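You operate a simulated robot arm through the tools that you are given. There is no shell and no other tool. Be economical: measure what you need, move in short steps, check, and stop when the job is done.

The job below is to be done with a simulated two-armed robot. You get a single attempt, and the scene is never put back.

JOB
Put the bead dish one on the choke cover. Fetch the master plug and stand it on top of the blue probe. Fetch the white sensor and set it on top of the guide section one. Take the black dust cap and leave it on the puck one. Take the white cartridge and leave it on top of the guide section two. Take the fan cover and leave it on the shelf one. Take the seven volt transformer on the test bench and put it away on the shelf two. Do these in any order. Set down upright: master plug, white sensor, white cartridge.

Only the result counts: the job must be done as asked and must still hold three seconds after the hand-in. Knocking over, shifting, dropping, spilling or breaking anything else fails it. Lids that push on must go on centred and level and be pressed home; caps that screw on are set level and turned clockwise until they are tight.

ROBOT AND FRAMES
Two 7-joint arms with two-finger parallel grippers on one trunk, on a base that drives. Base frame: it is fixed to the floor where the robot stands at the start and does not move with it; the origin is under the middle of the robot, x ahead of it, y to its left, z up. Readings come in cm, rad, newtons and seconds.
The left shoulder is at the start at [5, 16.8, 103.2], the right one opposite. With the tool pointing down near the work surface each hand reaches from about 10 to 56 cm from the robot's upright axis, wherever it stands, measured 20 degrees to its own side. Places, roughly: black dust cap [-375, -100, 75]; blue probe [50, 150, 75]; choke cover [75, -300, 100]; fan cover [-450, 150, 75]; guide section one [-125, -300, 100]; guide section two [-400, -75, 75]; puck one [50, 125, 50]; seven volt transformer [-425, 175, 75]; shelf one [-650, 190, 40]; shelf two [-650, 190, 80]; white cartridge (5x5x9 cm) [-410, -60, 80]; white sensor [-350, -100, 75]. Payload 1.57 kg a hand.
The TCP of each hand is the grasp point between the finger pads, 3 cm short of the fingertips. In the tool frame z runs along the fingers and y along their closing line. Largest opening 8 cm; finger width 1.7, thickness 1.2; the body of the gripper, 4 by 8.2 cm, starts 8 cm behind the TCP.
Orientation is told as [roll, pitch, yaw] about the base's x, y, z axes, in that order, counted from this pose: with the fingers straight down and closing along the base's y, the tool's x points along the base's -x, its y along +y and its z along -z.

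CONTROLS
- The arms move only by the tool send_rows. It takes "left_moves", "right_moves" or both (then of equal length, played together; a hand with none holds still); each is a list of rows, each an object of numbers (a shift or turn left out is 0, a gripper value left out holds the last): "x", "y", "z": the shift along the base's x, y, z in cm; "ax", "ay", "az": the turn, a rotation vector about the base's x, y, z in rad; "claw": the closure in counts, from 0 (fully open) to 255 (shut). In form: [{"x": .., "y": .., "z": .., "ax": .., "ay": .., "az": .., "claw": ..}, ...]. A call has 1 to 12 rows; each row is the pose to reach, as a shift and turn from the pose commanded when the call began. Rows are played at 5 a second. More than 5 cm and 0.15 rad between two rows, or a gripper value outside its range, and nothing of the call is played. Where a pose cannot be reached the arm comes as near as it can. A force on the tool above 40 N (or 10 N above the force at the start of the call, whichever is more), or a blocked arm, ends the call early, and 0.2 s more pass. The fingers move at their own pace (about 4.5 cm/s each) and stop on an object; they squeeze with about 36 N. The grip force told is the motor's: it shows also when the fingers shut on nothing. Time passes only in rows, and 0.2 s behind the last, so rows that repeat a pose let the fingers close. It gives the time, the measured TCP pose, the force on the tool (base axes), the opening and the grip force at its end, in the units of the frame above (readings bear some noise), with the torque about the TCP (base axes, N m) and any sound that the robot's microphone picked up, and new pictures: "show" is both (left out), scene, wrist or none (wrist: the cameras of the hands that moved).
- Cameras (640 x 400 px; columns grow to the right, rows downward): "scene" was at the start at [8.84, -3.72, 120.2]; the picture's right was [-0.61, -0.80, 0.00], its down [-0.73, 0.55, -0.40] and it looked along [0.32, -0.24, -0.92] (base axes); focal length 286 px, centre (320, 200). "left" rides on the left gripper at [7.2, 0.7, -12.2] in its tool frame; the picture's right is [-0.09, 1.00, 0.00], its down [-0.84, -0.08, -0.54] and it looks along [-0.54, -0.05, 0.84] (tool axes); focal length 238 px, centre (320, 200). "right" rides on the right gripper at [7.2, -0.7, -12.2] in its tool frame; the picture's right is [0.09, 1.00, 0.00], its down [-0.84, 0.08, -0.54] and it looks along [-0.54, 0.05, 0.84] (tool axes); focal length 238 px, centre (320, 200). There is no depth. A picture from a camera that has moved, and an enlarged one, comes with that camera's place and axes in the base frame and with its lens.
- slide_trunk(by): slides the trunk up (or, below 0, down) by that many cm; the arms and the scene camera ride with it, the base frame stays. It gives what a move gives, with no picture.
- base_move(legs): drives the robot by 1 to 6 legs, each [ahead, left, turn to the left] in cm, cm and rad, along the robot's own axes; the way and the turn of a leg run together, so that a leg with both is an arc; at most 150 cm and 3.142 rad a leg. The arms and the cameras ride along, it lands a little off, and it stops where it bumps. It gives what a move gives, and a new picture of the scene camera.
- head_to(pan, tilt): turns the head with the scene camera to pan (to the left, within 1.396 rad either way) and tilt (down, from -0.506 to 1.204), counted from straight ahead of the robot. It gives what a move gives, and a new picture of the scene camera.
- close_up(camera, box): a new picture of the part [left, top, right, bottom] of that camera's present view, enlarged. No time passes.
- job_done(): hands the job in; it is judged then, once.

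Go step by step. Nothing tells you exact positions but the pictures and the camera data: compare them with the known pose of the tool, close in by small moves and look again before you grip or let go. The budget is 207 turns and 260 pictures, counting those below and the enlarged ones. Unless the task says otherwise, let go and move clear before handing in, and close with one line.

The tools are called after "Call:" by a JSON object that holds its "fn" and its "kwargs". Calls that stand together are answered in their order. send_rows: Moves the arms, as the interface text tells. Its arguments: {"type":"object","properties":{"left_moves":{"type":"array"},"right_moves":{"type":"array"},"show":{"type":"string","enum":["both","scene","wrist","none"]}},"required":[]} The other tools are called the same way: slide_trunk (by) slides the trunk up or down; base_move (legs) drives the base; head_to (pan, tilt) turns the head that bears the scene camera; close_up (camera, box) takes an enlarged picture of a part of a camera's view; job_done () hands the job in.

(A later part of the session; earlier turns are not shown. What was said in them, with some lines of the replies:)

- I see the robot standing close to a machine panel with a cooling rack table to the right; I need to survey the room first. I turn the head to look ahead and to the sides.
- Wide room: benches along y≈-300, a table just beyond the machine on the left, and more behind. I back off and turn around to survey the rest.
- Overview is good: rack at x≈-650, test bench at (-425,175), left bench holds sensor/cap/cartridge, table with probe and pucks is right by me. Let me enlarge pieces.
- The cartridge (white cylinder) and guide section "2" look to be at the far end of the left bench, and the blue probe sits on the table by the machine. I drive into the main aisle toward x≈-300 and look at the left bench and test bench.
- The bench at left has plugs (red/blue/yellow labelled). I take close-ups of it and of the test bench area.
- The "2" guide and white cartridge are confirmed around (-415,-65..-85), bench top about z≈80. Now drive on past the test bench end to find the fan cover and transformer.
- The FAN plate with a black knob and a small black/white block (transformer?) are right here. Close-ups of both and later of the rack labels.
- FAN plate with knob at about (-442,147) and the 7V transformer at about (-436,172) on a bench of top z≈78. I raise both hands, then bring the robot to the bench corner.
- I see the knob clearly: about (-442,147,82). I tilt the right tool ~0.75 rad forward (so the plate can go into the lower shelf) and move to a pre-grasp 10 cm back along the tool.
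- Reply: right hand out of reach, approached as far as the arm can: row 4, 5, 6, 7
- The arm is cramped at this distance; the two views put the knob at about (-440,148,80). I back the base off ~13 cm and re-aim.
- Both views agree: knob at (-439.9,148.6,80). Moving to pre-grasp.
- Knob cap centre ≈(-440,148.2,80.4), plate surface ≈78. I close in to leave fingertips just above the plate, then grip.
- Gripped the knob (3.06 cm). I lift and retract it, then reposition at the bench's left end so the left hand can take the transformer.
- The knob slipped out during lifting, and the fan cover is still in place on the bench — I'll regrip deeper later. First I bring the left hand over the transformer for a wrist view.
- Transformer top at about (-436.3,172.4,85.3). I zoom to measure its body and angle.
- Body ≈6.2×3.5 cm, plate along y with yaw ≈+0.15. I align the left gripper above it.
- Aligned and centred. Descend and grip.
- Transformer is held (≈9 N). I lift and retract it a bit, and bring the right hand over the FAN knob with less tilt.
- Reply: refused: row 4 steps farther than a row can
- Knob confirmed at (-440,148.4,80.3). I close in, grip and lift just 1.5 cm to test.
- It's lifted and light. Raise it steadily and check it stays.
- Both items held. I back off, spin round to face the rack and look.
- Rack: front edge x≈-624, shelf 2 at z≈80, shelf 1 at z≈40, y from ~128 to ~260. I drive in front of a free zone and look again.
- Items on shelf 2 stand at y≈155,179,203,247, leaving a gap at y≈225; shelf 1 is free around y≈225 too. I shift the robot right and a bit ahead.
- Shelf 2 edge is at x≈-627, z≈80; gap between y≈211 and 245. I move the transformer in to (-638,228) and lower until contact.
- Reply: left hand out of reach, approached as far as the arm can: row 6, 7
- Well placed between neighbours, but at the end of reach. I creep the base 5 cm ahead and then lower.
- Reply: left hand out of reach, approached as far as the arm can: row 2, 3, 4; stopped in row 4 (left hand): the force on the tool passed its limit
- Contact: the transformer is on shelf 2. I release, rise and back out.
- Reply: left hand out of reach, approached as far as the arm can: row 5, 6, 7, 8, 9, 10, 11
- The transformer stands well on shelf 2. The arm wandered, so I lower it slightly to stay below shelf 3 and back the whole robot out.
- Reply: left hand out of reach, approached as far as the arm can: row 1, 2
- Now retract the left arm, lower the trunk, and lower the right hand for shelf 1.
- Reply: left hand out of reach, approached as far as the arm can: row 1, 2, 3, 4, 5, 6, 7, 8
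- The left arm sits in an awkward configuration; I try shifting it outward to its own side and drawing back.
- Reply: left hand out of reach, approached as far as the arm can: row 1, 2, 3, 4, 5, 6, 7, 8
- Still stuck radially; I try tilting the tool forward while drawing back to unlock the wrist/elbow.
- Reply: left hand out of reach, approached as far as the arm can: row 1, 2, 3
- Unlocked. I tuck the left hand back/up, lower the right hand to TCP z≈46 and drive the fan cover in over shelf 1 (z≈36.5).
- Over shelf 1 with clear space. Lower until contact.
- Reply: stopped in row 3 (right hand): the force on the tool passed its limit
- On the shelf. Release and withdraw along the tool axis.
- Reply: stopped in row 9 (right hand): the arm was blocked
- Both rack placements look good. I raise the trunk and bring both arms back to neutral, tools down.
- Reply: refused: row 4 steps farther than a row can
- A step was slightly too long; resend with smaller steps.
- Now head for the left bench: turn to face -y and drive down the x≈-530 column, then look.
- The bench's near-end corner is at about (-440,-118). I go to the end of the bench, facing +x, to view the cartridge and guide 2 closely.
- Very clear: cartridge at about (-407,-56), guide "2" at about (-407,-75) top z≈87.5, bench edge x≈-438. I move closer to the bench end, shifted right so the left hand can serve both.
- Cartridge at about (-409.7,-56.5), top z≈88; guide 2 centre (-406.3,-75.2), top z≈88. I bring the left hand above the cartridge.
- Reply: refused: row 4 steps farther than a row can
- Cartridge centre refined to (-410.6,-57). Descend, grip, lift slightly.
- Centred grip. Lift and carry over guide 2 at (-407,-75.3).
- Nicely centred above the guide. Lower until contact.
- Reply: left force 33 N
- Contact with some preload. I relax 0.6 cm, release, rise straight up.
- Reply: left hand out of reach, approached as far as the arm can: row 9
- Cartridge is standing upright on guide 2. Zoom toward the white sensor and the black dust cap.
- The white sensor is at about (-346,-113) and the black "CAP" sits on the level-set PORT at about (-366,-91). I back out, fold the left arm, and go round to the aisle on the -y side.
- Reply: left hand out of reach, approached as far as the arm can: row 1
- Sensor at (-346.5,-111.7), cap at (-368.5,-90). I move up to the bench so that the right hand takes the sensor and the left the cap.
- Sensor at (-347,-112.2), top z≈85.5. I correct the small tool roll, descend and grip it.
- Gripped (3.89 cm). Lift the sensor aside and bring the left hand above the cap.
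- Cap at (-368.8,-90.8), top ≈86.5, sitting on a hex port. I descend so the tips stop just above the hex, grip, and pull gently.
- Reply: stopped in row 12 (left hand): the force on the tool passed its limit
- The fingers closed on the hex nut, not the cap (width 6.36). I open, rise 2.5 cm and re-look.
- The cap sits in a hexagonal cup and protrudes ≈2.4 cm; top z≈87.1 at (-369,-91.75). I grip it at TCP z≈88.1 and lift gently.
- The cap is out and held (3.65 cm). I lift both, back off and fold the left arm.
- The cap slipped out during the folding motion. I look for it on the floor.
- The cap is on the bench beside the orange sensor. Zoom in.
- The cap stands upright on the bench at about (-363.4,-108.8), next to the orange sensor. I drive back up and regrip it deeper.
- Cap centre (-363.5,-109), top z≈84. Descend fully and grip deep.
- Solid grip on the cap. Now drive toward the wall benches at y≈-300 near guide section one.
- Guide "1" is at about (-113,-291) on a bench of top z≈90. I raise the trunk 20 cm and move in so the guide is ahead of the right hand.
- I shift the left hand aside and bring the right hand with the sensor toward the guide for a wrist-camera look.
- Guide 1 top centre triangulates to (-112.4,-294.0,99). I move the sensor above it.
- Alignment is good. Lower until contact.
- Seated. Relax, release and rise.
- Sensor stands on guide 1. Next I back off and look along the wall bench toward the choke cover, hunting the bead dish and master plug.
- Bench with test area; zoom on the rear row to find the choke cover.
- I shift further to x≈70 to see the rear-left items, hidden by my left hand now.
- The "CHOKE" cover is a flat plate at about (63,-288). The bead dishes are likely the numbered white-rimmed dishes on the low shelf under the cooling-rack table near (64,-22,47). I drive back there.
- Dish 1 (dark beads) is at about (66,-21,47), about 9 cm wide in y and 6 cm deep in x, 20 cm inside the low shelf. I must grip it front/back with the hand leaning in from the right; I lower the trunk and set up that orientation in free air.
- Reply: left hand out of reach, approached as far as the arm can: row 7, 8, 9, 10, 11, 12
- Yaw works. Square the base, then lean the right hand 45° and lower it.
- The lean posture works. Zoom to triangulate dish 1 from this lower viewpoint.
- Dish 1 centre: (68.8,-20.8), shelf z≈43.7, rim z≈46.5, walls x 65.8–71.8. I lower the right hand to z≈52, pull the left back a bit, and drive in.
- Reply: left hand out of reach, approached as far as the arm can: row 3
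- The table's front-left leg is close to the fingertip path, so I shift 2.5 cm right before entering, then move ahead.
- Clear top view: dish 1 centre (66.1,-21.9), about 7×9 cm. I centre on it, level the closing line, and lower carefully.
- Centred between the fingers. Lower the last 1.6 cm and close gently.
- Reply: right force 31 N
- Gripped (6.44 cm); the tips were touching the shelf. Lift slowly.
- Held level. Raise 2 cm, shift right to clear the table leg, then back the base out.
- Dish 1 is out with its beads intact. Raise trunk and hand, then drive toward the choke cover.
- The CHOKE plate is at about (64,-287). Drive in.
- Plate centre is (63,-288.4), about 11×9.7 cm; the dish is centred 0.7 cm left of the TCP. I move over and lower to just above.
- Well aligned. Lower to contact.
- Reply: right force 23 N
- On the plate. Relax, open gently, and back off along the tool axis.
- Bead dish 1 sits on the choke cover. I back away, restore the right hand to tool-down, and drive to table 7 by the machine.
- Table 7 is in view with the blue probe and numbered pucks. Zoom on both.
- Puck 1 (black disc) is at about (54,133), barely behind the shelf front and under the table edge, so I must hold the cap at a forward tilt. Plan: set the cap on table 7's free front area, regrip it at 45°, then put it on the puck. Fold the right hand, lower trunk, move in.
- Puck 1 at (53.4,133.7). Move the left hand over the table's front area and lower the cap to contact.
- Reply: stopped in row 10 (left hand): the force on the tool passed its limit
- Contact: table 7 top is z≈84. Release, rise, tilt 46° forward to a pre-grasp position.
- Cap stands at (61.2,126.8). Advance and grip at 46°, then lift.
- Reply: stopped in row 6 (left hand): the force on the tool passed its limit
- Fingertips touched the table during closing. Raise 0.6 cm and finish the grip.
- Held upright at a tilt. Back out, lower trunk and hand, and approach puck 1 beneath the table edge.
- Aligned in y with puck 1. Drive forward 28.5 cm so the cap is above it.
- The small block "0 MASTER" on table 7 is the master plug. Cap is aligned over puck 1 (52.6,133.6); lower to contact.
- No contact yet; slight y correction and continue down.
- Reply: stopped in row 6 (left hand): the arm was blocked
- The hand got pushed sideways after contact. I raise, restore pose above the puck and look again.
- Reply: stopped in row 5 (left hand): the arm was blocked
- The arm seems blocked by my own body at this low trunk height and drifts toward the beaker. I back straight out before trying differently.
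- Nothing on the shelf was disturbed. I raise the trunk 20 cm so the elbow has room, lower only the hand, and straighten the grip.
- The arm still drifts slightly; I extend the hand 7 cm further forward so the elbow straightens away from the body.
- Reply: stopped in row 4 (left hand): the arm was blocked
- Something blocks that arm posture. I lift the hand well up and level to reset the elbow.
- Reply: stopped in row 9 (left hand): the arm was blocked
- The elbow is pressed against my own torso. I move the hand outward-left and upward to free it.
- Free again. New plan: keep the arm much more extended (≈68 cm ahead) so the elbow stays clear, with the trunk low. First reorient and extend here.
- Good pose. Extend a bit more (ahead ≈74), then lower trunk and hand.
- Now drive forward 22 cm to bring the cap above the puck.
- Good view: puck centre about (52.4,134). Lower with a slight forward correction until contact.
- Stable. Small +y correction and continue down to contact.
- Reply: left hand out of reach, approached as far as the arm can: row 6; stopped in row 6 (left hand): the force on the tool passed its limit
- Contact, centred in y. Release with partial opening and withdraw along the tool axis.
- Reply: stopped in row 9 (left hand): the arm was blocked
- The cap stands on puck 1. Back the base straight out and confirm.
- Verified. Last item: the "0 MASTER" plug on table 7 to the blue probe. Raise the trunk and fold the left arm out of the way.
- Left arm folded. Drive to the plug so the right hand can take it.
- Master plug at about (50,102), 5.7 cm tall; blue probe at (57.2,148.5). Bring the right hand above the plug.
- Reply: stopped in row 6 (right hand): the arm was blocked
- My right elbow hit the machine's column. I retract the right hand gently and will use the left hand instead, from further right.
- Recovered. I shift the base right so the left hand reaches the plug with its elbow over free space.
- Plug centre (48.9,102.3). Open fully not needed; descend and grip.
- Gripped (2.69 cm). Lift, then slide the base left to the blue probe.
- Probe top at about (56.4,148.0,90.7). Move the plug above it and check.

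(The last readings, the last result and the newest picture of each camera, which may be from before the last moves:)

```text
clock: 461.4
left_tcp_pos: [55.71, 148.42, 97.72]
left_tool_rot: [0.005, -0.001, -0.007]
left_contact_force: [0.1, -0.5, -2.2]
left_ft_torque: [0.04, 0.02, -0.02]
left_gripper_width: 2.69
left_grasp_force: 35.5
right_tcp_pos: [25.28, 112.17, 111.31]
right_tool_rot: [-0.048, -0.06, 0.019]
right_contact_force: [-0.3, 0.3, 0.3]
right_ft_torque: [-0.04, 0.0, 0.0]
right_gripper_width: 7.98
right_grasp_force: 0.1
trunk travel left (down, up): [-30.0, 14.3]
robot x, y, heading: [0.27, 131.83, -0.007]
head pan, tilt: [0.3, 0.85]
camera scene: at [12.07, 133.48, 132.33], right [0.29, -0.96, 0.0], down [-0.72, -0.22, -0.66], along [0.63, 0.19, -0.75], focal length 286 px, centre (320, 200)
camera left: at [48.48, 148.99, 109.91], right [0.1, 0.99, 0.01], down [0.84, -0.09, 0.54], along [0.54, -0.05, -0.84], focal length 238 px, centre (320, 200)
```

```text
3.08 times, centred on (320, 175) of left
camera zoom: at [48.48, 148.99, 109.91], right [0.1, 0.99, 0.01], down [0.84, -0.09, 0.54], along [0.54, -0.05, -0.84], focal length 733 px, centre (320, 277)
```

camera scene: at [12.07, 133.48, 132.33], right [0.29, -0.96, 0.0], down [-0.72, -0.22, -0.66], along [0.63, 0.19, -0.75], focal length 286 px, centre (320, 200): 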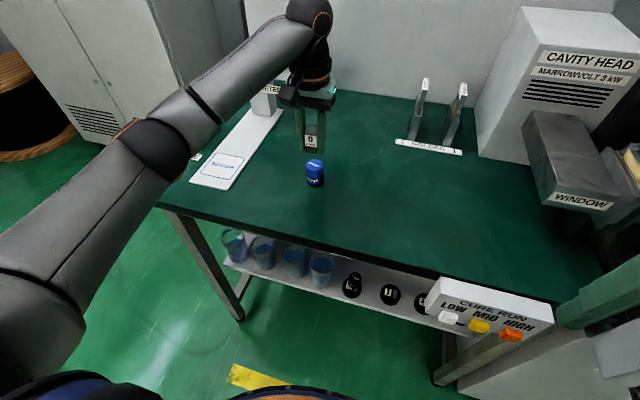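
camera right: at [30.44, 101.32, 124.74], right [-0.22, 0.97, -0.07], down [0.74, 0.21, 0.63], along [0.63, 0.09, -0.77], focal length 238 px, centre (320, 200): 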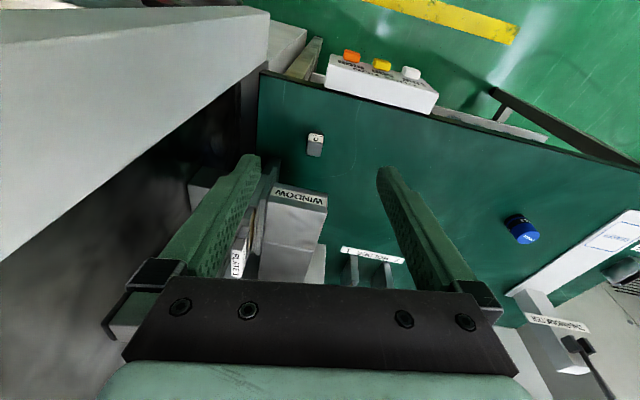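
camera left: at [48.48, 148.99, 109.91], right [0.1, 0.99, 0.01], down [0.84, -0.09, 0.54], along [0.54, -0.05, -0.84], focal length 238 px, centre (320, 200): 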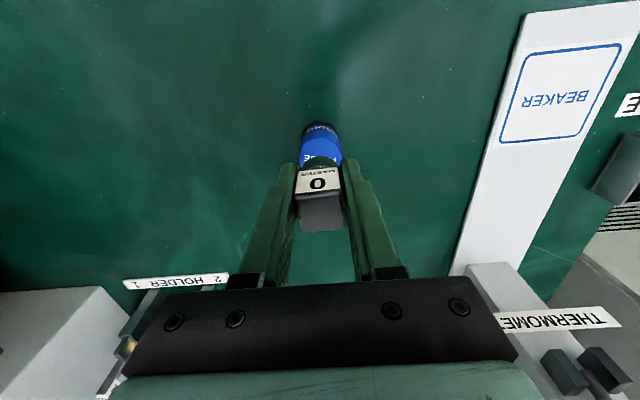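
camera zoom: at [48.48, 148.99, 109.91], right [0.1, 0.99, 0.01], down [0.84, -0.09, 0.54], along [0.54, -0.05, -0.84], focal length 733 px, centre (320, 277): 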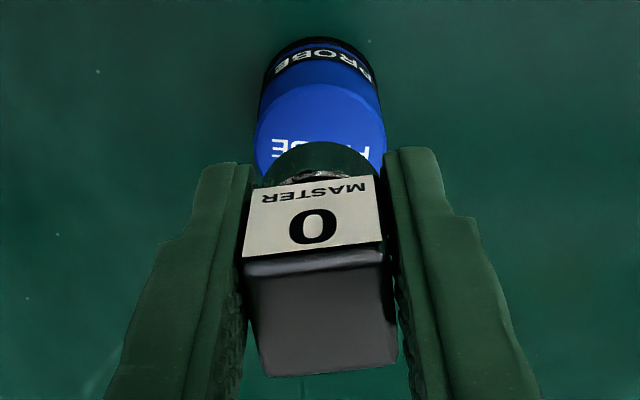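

Alignment is close (both views within ~0.5 cm). I apply a small -0.25 cm y correction and lower to contact.

Call:
{"fn": "send_rows", "kwargs": {"left_moves": [{"y": -0.25, "z": -1}, {"y": -0.25, "z": -1.8}, {"y": -0.25, "z": -2.3}, {"y": -0.25, "z": -2.8}, {"y": -0.25, "z": -3.2}, {"y": -0.25, "z": -3.6}, {"y": -0.25, "z": -4}], "show": "wrist"}}

Call:
{"fn": "close_up", "kwargs": {"camera": "scene", "box": [255, 100, 375, 200]}}

```text
clock: 463.0
left_tcp_pos: [55.85, 147.81, 93.68]
left_tool_rot: [0.006, -0.002, -0.007]
left_contact_force: [0.4, 0.4, -2.2]
left_ft_torque: [0.02, 0.03, 0.04]
left_gripper_width: 2.7
left_grasp_force: 35.9
right_tcp_pos: [25.44, 112.32, 111.32]
right_tool_rot: [-0.048, -0.064, 0.017]
right_contact_force: [-0.6, -0.8, 0.2]
right_ft_torque: [-0.01, -0.01, 0.03]
right_gripper_width: 8.02
right_grasp_force: 0.1
trunk travel left (down, up): [-30.0, 14.3]
robot x, y, heading: [0.48, 131.38, -0.013]
head pan, tilt: [0.3, 0.85]
camera left: at [48.6, 148.52, 105.86], right [0.1, 0.99, 0.01], down [0.84, -0.09, 0.54], along [0.54, -0.05, -0.84], focal length 238 px, centre (320, 200)
```

left: 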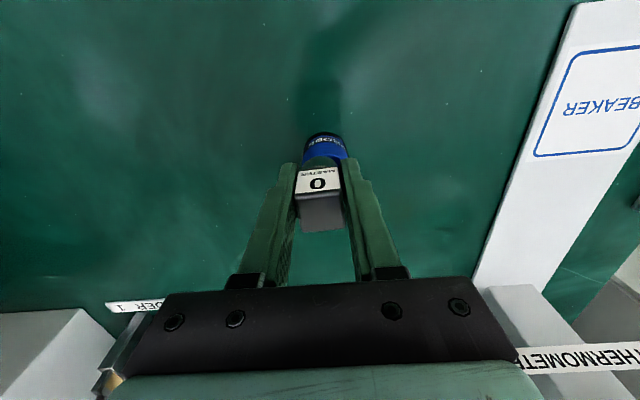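

```text
4.00 times, centred on (315, 150) of scene
camera zoom: at [12.06, 133.47, 132.33], right [0.29, -0.96, 0.0], down [-0.72, -0.21, -0.66], along [0.63, 0.19, -0.75], focal length 1142 px, centre (340, 400)
```

zoom: 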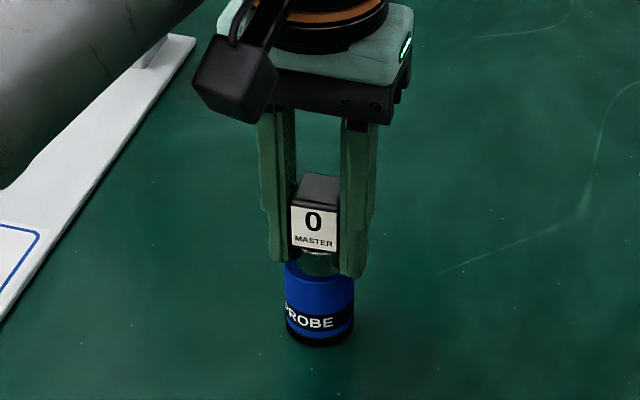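

Aligned in the scene view; a touch of +y and continue down.

Call:
{"fn": "send_rows", "kwargs": {"left_moves": [{"y": 0.2, "z": -0.4}, {"y": 0.2, "z": -0.8}, {"y": 0.2, "z": -1.2}, {"y": 0.2, "z": -1.6}, {"y": 0.2, "z": -2}, {"y": 0.2, "z": -2.4}, {"y": 0.2, "z": -2.8}], "show": "wrist"}}

Call:
{"fn": "close_up", "kwargs": {"camera": "scene", "box": [255, 100, 375, 200]}}

```text
clock: 464.1
left_tcp_pos: [56.01, 148.05, 92.92]
left_tool_rot: [0.004, -0.017, -0.003]
left_contact_force: [-5.1, 1.9, 16.6]
left_ft_torque: [0.01, 0.28, -0.07]
left_gripper_width: 2.7
left_grasp_force: 35.9
right_tcp_pos: [25.22, 112.25, 111.27]
right_tool_rot: [-0.046, -0.062, 0.017]
right_contact_force: [0.0, -0.2, 0.6]
right_ft_torque: [-0.01, 0.05, 0.0]
right_gripper_width: 8.04
right_grasp_force: 0.1
trunk travel left (down, up): [-30.0, 14.3]
robot x, y, heading: [0.36, 131.01, -0.013]
head pan, tilt: [0.3, 0.85]
stopped in row 5 (left hand): the force on the tool passed its limit (the readings are from after the stop); the commanded pose is now the measured one
camera left: at [48.57, 148.69, 105.04], right [0.1, 1.0, 0.01], down [0.83, -0.08, 0.56], along [0.55, -0.05, -0.83], focal length 238 px, centre (320, 200)
```

left: 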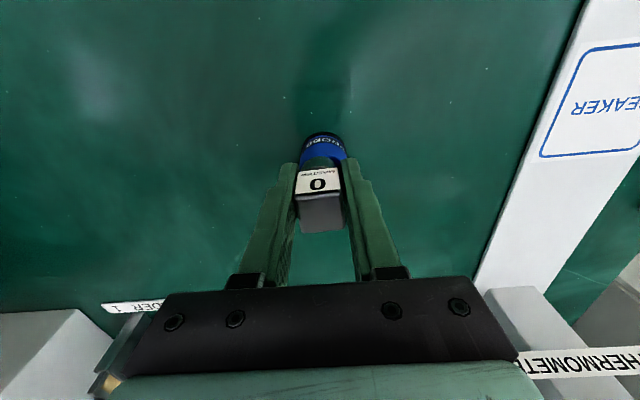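

```text
4.00 times, centred on (315, 150) of scene
camera zoom: at [11.91, 133.45, 132.33], right [0.29, -0.96, 0.0], down [-0.72, -0.22, -0.66], along [0.63, 0.19, -0.75], focal length 1142 px, centre (340, 400)
```

zoom: 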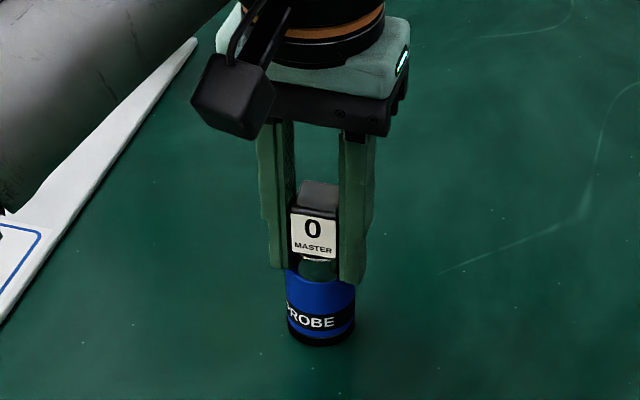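

Contact on the probe. Relax slightly, open slowly, and check before rising.

Call:
{"fn": "send_rows", "kwargs": {"left_moves": [{"z": 0.3}, {"z": 0.3}, {"z": 0.3, "claw": 210}, {"z": 0.3, "claw": 160}, {"z": 0.3, "claw": 120}, {"z": 0.3, "claw": 100}, {"z": 0.3, "claw": 100}], "show": "wrist"}}

Call:
{"fn": "close_up", "kwargs": {"camera": "scene", "box": [255, 100, 375, 200]}}

```text
clock: 465.7
left_tcp_pos: [56.02, 148.01, 92.94]
left_tool_rot: [0.005, -0.014, -0.006]
left_contact_force: [-0.7, -1.4, 4.6]
left_ft_torque: [0.11, -0.02, -0.04]
left_gripper_width: 4.78
left_grasp_force: 0.0
right_tcp_pos: [25.31, 112.25, 111.28]
right_tool_rot: [-0.046, -0.063, 0.019]
right_contact_force: [-0.1, -0.7, 0.7]
right_ft_torque: [0.0, 0.0, 0.02]
right_gripper_width: 8.01
right_grasp_force: 0.0
trunk travel left (down, up): [-30.0, 14.3]
robot x, y, heading: [0.73, 131.38, -0.008]
head pan, tilt: [0.3, 0.85]
camera left: at [48.58, 148.64, 105.05], right [0.1, 1.0, 0.01], down [0.83, -0.09, 0.55], along [0.55, -0.05, -0.83], focal length 238 px, centre (320, 200)
```

left: 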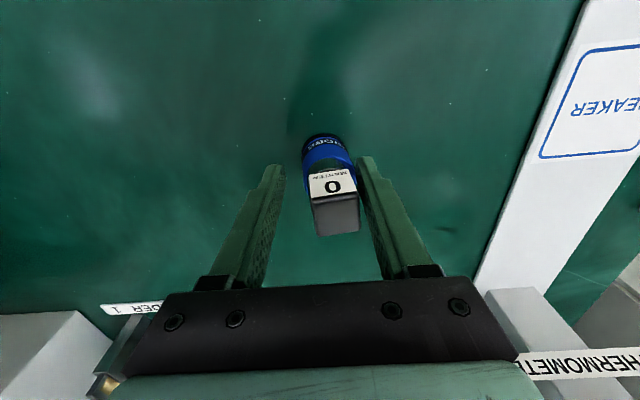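

```text
4.00 times, centred on (315, 150) of scene
camera zoom: at [11.97, 133.46, 132.33], right [0.29, -0.96, 0.0], down [-0.72, -0.22, -0.66], along [0.63, 0.19, -0.75], focal length 1142 px, centre (340, 400)
```

zoom: 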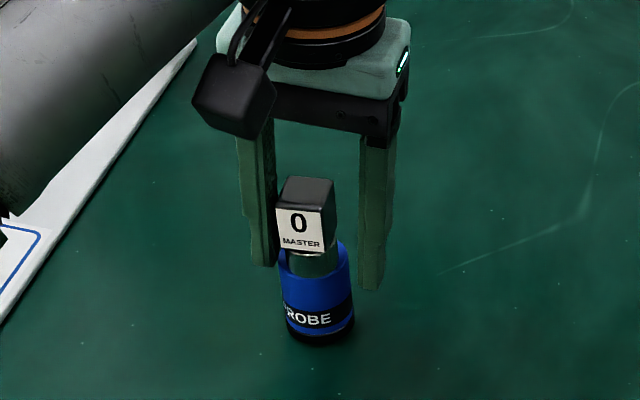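

The stack is leaning against one finger: my fingertips were level with the plug's bottom and dragged the probe. I re-close slowly to bring the plug upright again.

Call:
{"fn": "send_rows", "kwargs": {"left_moves": [{"z": 0, "claw": 120}, {"z": 0, "claw": 140}, {"z": 0, "claw": 160}, {"z": 0, "claw": 175}, {"z": 0, "claw": 200}, {"z": 0, "claw": 255}, {"z": 0, "claw": 255}, {"z": 0, "claw": 255}], "show": "wrist"}}

Call:
{"fn": "close_up", "kwargs": {"camera": "scene", "box": [255, 100, 375, 200]}}

```text
clock: 467.5
left_tcp_pos: [55.98, 148.07, 93.03]
left_tool_rot: [0.005, -0.015, -0.005]
left_contact_force: [1.2, -1.4, 3.3]
left_ft_torque: [-0.12, -0.02, 0.0]
left_gripper_width: 2.7
left_grasp_force: 36.4
right_tcp_pos: [25.26, 112.3, 111.21]
right_tool_rot: [-0.046, -0.063, 0.017]
right_contact_force: [-0.1, -0.6, -0.2]
right_ft_torque: [0.01, -0.01, 0.0]
right_gripper_width: 8.01
right_grasp_force: 0.1
trunk travel left (down, up): [-30.0, 14.3]
robot x, y, heading: [0.18, 131.35, -0.009]
head pan, tilt: [0.3, 0.85]
camera left: at [48.61, 148.65, 105.07], right [0.1, 1.0, 0.01], down [0.83, -0.08, 0.55], along [0.55, -0.05, -0.83], focal length 238 px, centre (320, 200)
```

left: 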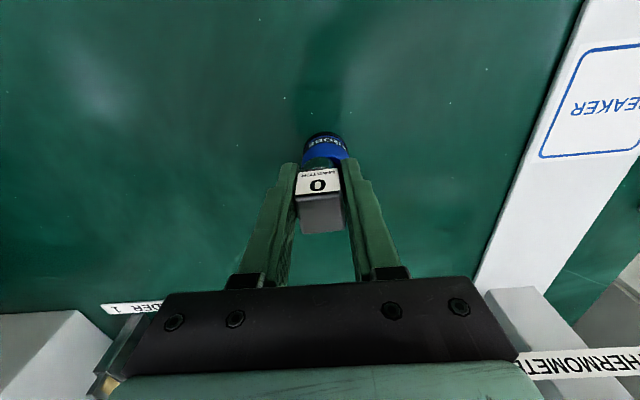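

```text
4.00 times, centred on (315, 150) of scene
camera zoom: at [12.0, 133.46, 132.34], right [0.29, -0.96, 0.0], down [-0.72, -0.22, -0.66], along [0.63, 0.19, -0.75], focal length 1142 px, centre (340, 400)
```

zoom: 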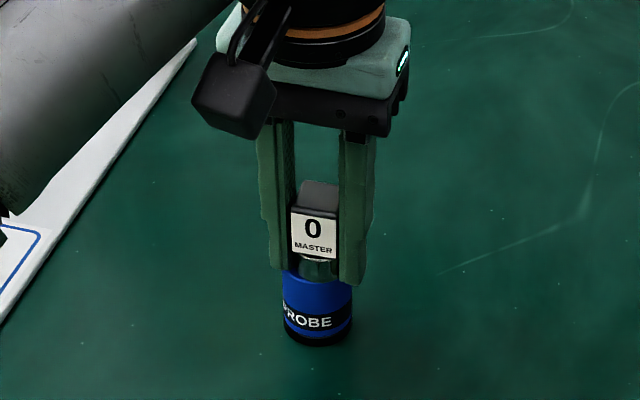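

Upright again. I lift the plug off, set it on the table nearby, and regrip it higher so the fingertips stay clear of the probe.

Call:
{"fn": "send_rows", "kwargs": {"left_moves": [{"z": 2}, {"z": 5}, {"z": 8}, {"z": 8, "y": -4, "x": -1}, {"z": 8, "y": -8, "x": -2}, {"z": 8, "y": -12, "x": -3}, {"z": 5, "y": -12, "x": -3}, {"z": 1, "y": -12, "x": -3}, {"z": -2.5, "y": -12, "x": -3}, {"z": -3.7, "y": -12, "x": -3}, {"z": -4.5, "y": -12, "x": -3}, {"z": -5.3, "y": -12, "x": -3}], "show": "both"}}

```text
clock: 470.1
left_tcp_pos: [53.09, 136.28, 88.06]
left_tool_rot: [0.003, -0.018, -0.006]
left_contact_force: [-1.7, 3.6, 13.9]
left_ft_torque: [-0.22, 0.14, -0.09]
left_gripper_width: 2.7
left_grasp_force: 36.2
right_tcp_pos: [25.16, 112.23, 111.37]
right_tool_rot: [-0.047, -0.064, 0.018]
right_contact_force: [0.1, 0.1, -0.1]
right_ft_torque: [-0.01, -0.02, 0.0]
right_gripper_width: 8.01
right_grasp_force: 0.0
trunk travel left (down, up): [-30.0, 14.3]
robot x, y, heading: [0.31, 131.46, -0.007]
head pan, tilt: [0.3, 0.85]
camera scene: at [11.89, 133.52, 132.38], right [0.29, -0.96, 0.0], down [-0.72, -0.22, -0.66], along [0.63, 0.19, -0.75], focal length 286 px, centre (320, 200)
camera left: at [45.63, 136.88, 100.05], right [0.1, 1.0, 0.0], down [0.83, -0.08, 0.56], along [0.55, -0.05, -0.83], focal length 238 px, centre (320, 200)
```

scene: 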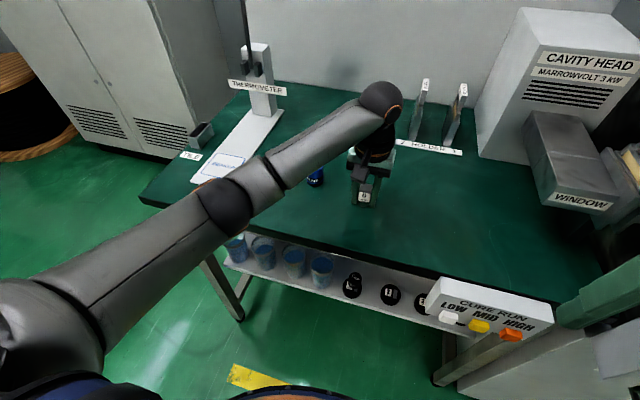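
left: 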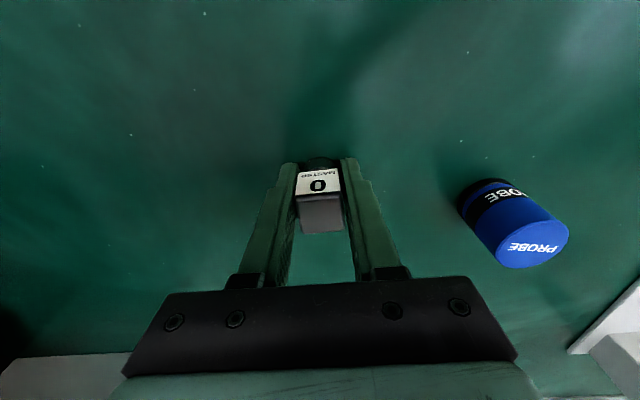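

Probe is still standing. Release the plug on the table, raise 1.7 cm and regrip higher.

Call:
{"fn": "send_rows", "kwargs": {"left_moves": [{"z": 0.3}, {"z": 0.3, "claw": 180}, {"z": 0.3, "claw": 100}, {"z": 0.3, "claw": 100}, {"z": 1, "claw": 100}, {"z": 1.8, "claw": 100}, {"z": 1.8, "claw": 180}, {"z": 1.8, "claw": 255}, {"z": 1.8, "claw": 255}, {"z": 1.8, "claw": 255}, {"z": 1.8, "claw": 255}], "show": "wrist"}}

Call:
{"fn": "close_up", "kwargs": {"camera": "scene", "box": [290, 130, 410, 230]}}

```text
clock: 472.5
left_tcp_pos: [52.99, 136.1, 89.5]
left_tool_rot: [0.006, -0.012, -0.004]
left_contact_force: [-1.1, -0.5, 0.0]
left_ft_torque: [0.01, 0.01, 0.02]
left_gripper_width: 2.73
left_grasp_force: 35.8
right_tcp_pos: [25.36, 112.24, 111.28]
right_tool_rot: [-0.047, -0.062, 0.017]
right_contact_force: [0.4, -0.1, 1.1]
right_ft_torque: [0.0, 0.0, 0.01]
right_gripper_width: 7.98
right_grasp_force: 0.1
trunk travel left (down, up): [-30.0, 14.3]
robot x, y, heading: [0.09, 131.1, -0.008]
head pan, tilt: [0.3, 0.85]
camera left: at [45.61, 136.72, 101.64], right [0.1, 1.0, 0.01], down [0.83, -0.08, 0.55], along [0.55, -0.05, -0.83], focal length 238 px, centre (320, 200)
```

left: 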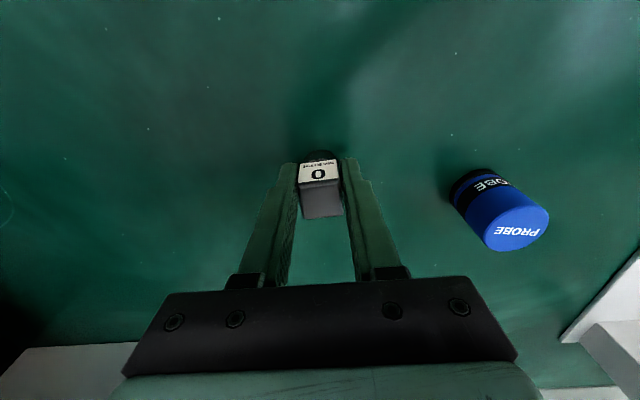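

```text
4.00 times, centred on (350, 180) of scene
camera zoom: at [12.03, 133.49, 132.33], right [0.29, -0.96, 0.0], down [-0.72, -0.22, -0.66], along [0.63, 0.19, -0.75], focal length 1142 px, centre (200, 280)
```

zoom: 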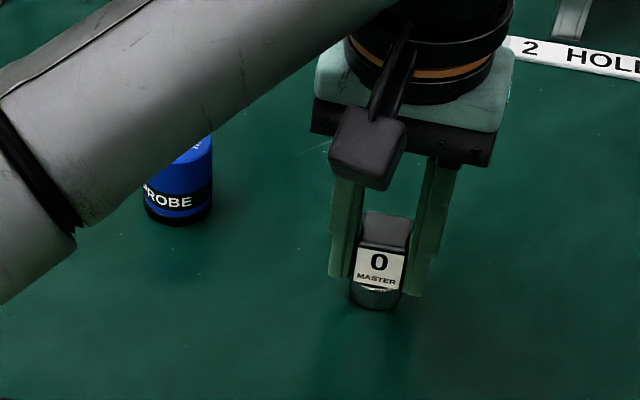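

Regripped higher (tips now ~1.5 cm above its base). Lift and return above the probe for a precise look.

Call:
{"fn": "send_rows", "kwargs": {"left_moves": [{"z": 3, "ay": 0.012}, {"z": 7, "ay": 0.012}, {"z": 9, "y": 3, "x": 0.5, "ay": 0.012}, {"z": 9, "y": 7, "x": 1.5, "ay": 0.012}, {"z": 9, "y": 11, "x": 2.5, "ay": 0.012}, {"z": 9, "y": 12, "x": 3, "ay": 0.012}, {"z": 9, "y": 12, "x": 3, "ay": 0.012}], "show": "none"}}

Call:
{"fn": "close_up", "kwargs": {"camera": "left", "box": [240, 80, 400, 240]}}

Call:
{"fn": "close_up", "kwargs": {"camera": "scene", "box": [255, 100, 375, 200]}}

```text
clock: 474.1
left_tcp_pos: [55.96, 148.17, 98.35]
left_tool_rot: [0.004, 0.0, -0.005]
left_contact_force: [-0.3, -0.2, -2.6]
left_ft_torque: [0.03, 0.01, 0.02]
left_gripper_width: 2.67
left_grasp_force: 35.8
right_tcp_pos: [25.27, 112.28, 111.2]
right_tool_rot: [-0.047, -0.063, 0.019]
right_contact_force: [-0.1, 0.1, 0.2]
right_ft_torque: [0.0, 0.02, 0.01]
right_gripper_width: 7.98
right_grasp_force: 0.0
trunk travel left (down, up): [-30.0, 14.3]
robot x, y, heading: [0.34, 131.7, -0.011]
head pan, tilt: [0.3, 0.85]
```

```text
2.50 times, centred on (320, 160) of left
camera zoom: at [48.69, 148.89, 110.4], right [0.1, 1.0, 0.0], down [0.84, -0.08, 0.54], along [0.54, -0.05, -0.84], focal length 596 px, centre (320, 300)
```

zoom: 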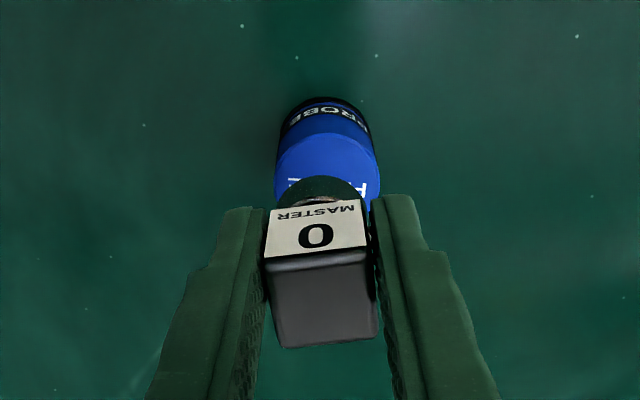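

```text
4.00 times, centred on (315, 150) of scene
camera zoom: at [12.05, 133.49, 132.33], right [0.29, -0.96, 0.0], down [-0.72, -0.22, -0.66], along [0.63, 0.19, -0.75], focal length 1142 px, centre (340, 400)
```

zoom: 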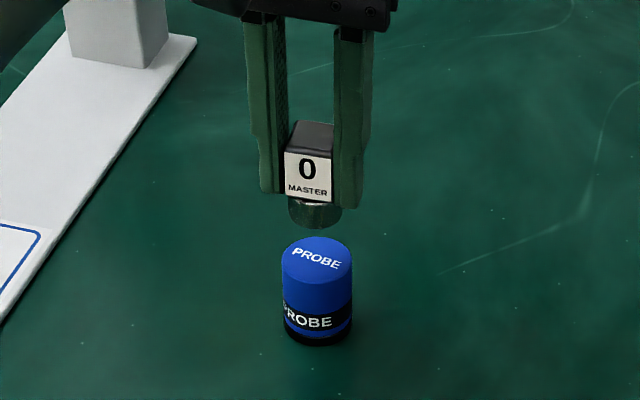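

Both views agree: shift +0.7 in x and +0.15 in y. Then lower to contact (expected TCP z≈94.3).

Call:
{"fn": "send_rows", "kwargs": {"left_moves": [{"x": 0.7, "y": 0.15, "z": -1}, {"x": 0.7, "y": 0.15, "z": -2}, {"x": 0.7, "y": 0.15, "z": -2.8}, {"x": 0.7, "y": 0.15, "z": -3.3}, {"x": 0.7, "y": 0.15, "z": -3.3}], "show": "none"}}

Call:
{"fn": "close_up", "kwargs": {"camera": "scene", "box": [255, 100, 375, 200]}}

Call:
{"fn": "close_up", "kwargs": {"camera": "left", "box": [240, 80, 400, 240]}}

```text
clock: 475.3
left_tcp_pos: [56.78, 148.28, 95.1]
left_tool_rot: [0.005, 0.001, -0.005]
left_contact_force: [0.2, 0.8, -2.5]
left_ft_torque: [0.04, 0.0, -0.03]
left_gripper_width: 2.68
left_grasp_force: 36.6
right_tcp_pos: [25.32, 112.33, 111.23]
right_tool_rot: [-0.047, -0.064, 0.017]
right_contact_force: [-0.7, 0.0, 0.1]
right_ft_torque: [0.02, 0.0, 0.01]
right_gripper_width: 7.98
right_grasp_force: 0.2
trunk travel left (down, up): [-30.0, 14.3]
robot x, y, heading: [0.27, 131.58, -0.007]
head pan, tilt: [0.3, 0.85]
```

```text
4.00 times, centred on (315, 150) of scene
camera zoom: at [12.05, 133.49, 132.33], right [0.29, -0.96, 0.0], down [-0.72, -0.22, -0.66], along [0.63, 0.19, -0.75], focal length 1142 px, centre (340, 400)
```

zoom: 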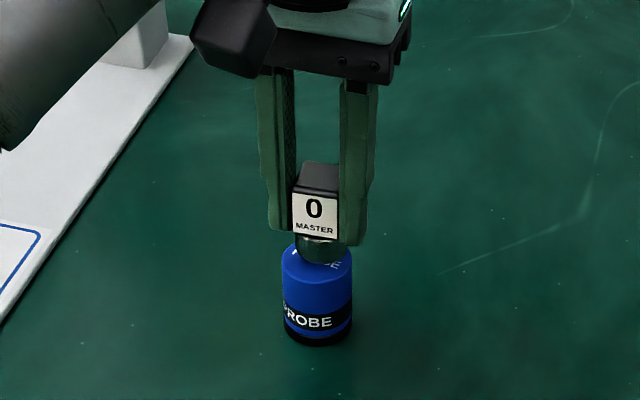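

```text
2.50 times, centred on (320, 160) of left
camera zoom: at [49.52, 148.86, 107.28], right [0.1, 1.0, 0.0], down [0.84, -0.08, 0.54], along [0.54, -0.05, -0.84], focal length 596 px, centre (320, 300)
```

zoom: 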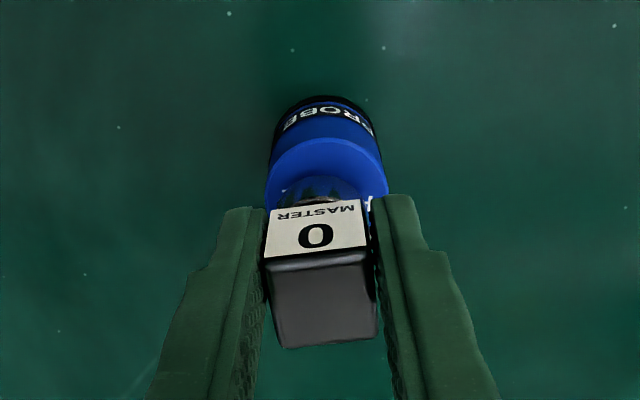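

Very well centred. Small +0.2 y and lower to contact.

Call:
{"fn": "send_rows", "kwargs": {"left_moves": [{"y": 0.2, "z": -0.3}, {"y": 0.2, "z": -0.6}, {"y": 0.2, "z": -0.9}, {"y": 0.2, "z": -1.2}, {"y": 0.2, "z": -1.5}, {"y": 0.2, "z": -1.8}], "show": "none"}}

Call:
{"fn": "close_up", "kwargs": {"camera": "scene", "box": [255, 100, 375, 200]}}

```text
clock: 476.7
left_tcp_pos: [56.69, 148.57, 93.86]
left_tool_rot: [0.004, -0.008, -0.005]
left_contact_force: [0.5, 3.4, 25.8]
left_ft_torque: [0.05, -0.19, 0.02]
left_gripper_width: 2.73
left_grasp_force: 36.1
right_tcp_pos: [25.15, 112.2, 111.34]
right_tool_rot: [-0.048, -0.065, 0.02]
right_contact_force: [1.1, 0.6, 0.1]
right_ft_torque: [0.01, -0.02, 0.02]
right_gripper_width: 8.01
right_grasp_force: 0.0
trunk travel left (down, up): [-30.0, 14.3]
robot x, y, heading: [0.34, 131.45, -0.005]
head pan, tilt: [0.3, 0.85]
```

```text
4.00 times, centred on (315, 150) of scene
camera zoom: at [11.79, 133.45, 132.37], right [0.29, -0.96, 0.0], down [-0.72, -0.22, -0.66], along [0.63, 0.19, -0.75], focal length 1142 px, centre (340, 400)
```

zoom: 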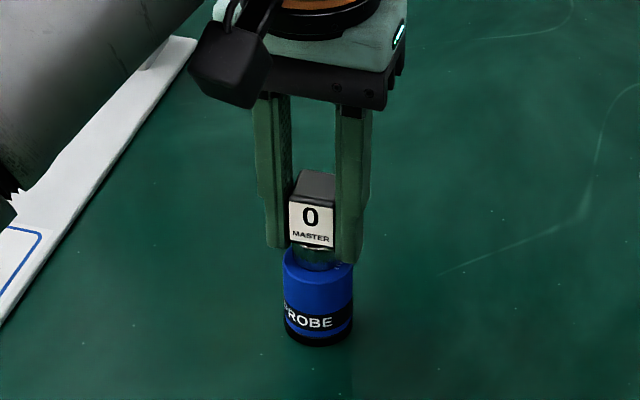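

Contact with 25 N. Fully relax the preload, then open slowly.

Call:
{"fn": "send_rows", "kwargs": {"left_moves": [{"z": 0.5}, {"z": 0.8}, {"z": 0.85}, {"z": 0.85, "claw": 225}, {"z": 0.85, "claw": 205}, {"z": 0.85, "claw": 185}, {"z": 0.85, "claw": 165}, {"z": 0.85, "claw": 140}, {"z": 0.85, "claw": 120}], "show": "none"}}

Call:
{"fn": "close_up", "kwargs": {"camera": "scene", "box": [255, 100, 375, 200]}}

```text
clock: 478.7
left_tcp_pos: [56.69, 148.48, 94.18]
left_tool_rot: [0.006, 0.0, -0.006]
left_contact_force: [-0.6, -0.5, 0.4]
left_ft_torque: [-0.03, -0.02, -0.04]
left_gripper_width: 4.23
left_grasp_force: 0.1
right_tcp_pos: [25.34, 112.23, 111.32]
right_tool_rot: [-0.048, -0.061, 0.016]
right_contact_force: [-0.1, -0.3, -0.1]
right_ft_torque: [-0.01, 0.05, 0.02]
right_gripper_width: 7.99
right_grasp_force: 0.0
trunk travel left (down, up): [-30.0, 14.3]
robot x, y, heading: [0.56, 131.24, -0.009]
head pan, tilt: [0.3, 0.85]
```

```text
4.00 times, centred on (315, 150) of scene
camera zoom: at [12.03, 133.49, 132.33], right [0.29, -0.96, 0.0], down [-0.72, -0.22, -0.66], along [0.63, 0.19, -0.75], focal length 1142 px, centre (340, 400)
```

zoom: 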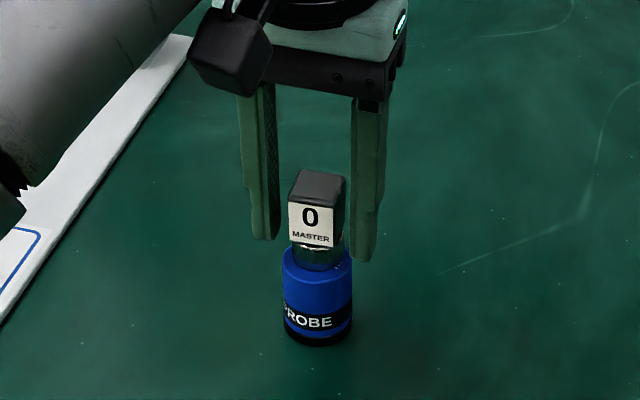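

The plug now stands upright and free on the probe. Open further and rise straight up.

Call:
{"fn": "send_rows", "kwargs": {"left_moves": [{"z": 0, "claw": 80}, {"z": 0, "claw": 50}, {"z": 1.5, "claw": 50}, {"z": 4}, {"z": 8}, {"z": 12}, {"z": 14}], "show": "scene"}}

Call:
{"fn": "close_up", "kwargs": {"camera": "scene", "box": [255, 100, 375, 200]}}

```text
clock: 480.3
left_tcp_pos: [56.74, 148.42, 108.34]
left_tool_rot: [0.006, 0.001, -0.005]
left_contact_force: [-0.1, 0.3, 0.3]
left_ft_torque: [-0.04, -0.01, 0.0]
left_gripper_width: 6.43
left_grasp_force: 0.0
right_tcp_pos: [25.25, 112.31, 111.34]
right_tool_rot: [-0.046, -0.063, 0.017]
right_contact_force: [0.5, -0.8, 1.6]
right_ft_torque: [-0.01, 0.0, 0.0]
right_gripper_width: 7.99
right_grasp_force: 0.2
trunk travel left (down, up): [-30.0, 14.3]
robot x, y, heading: [0.53, 131.53, -0.011]
head pan, tilt: [0.3, 0.85]
camera scene: at [12.01, 133.49, 132.33], right [0.29, -0.96, 0.0], down [-0.72, -0.22, -0.66], along [0.63, 0.19, -0.75], focal length 286 px, centre (320, 200)
```

scene: 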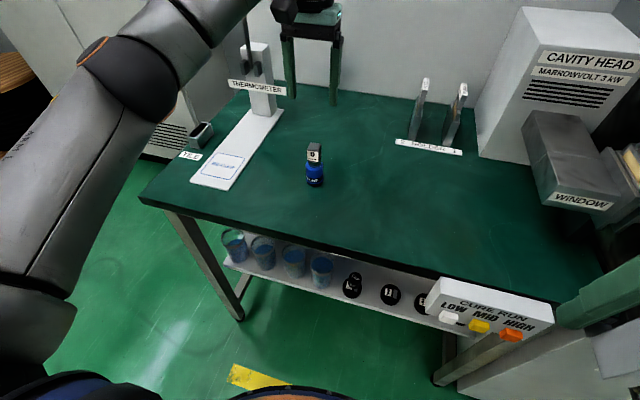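

```text
4.00 times, centred on (315, 150) of scene
camera zoom: at [12.01, 133.49, 132.33], right [0.29, -0.96, 0.0], down [-0.72, -0.22, -0.66], along [0.63, 0.19, -0.75], focal length 1142 px, centre (340, 400)
```

zoom: 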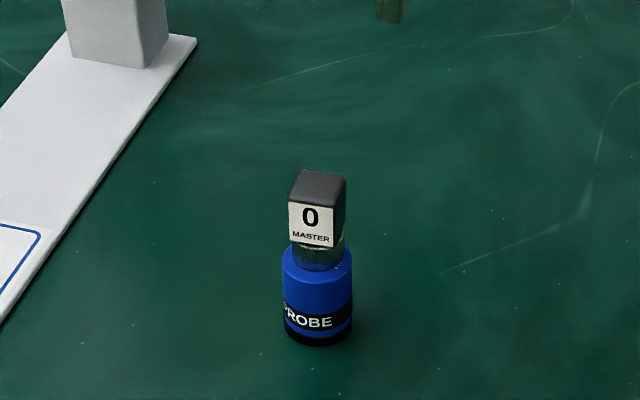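

All seven placements are done and the plug stands on the probe. I back clear and hand in.

Call:
{"fn": "base_move", "kwargs": {"legs": [[-35, 0, 0]]}}

Call:
{"fn": "job_done", "kwargs": {}}

```text
clock: 482.6
left_tcp_pos: [22.3, 148.82, 108.22]
left_tool_rot: [0.004, -0.002, -0.005]
left_contact_force: [0.1, -0.9, 0.7]
left_ft_torque: [0.01, 0.0, 0.0]
left_gripper_width: 6.43
left_grasp_force: 0.1
right_tcp_pos: [-9.19, 112.52, 111.25]
right_tool_rot: [-0.048, -0.063, 0.018]
right_contact_force: [0.0, -0.2, 0.5]
right_ft_torque: [-0.01, 0.0, 0.0]
right_gripper_width: 8.01
right_grasp_force: 0.0
trunk travel left (down, up): [-30.0, 14.3]
robot x, y, heading: [-34.2, 131.68, -0.009]
head pan, tilt: [0.3, 0.85]
camera scene: at [-22.49, 133.82, 132.34], right [0.29, -0.96, 0.0], down [-0.72, -0.21, -0.66], along [0.63, 0.19, -0.75], focal length 286 px, centre (320, 200)
```

scene: 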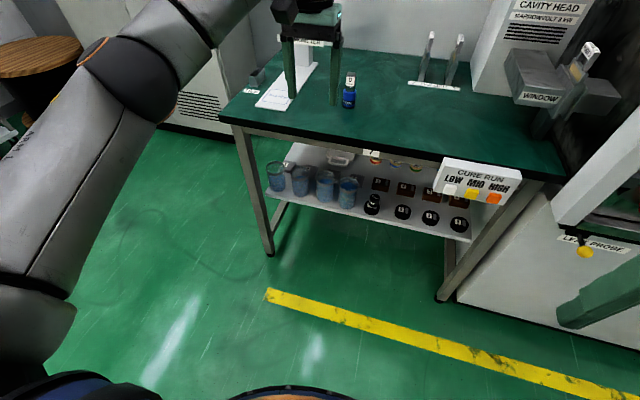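

```text
The job is handed in.
```

The job is handed in with all seven items placed: each looked in place in the pictures after I let go, but the dust cap slipped onto the bench once and my arm bumped the rack and the machine column, with nothing seen out of place afterwards.
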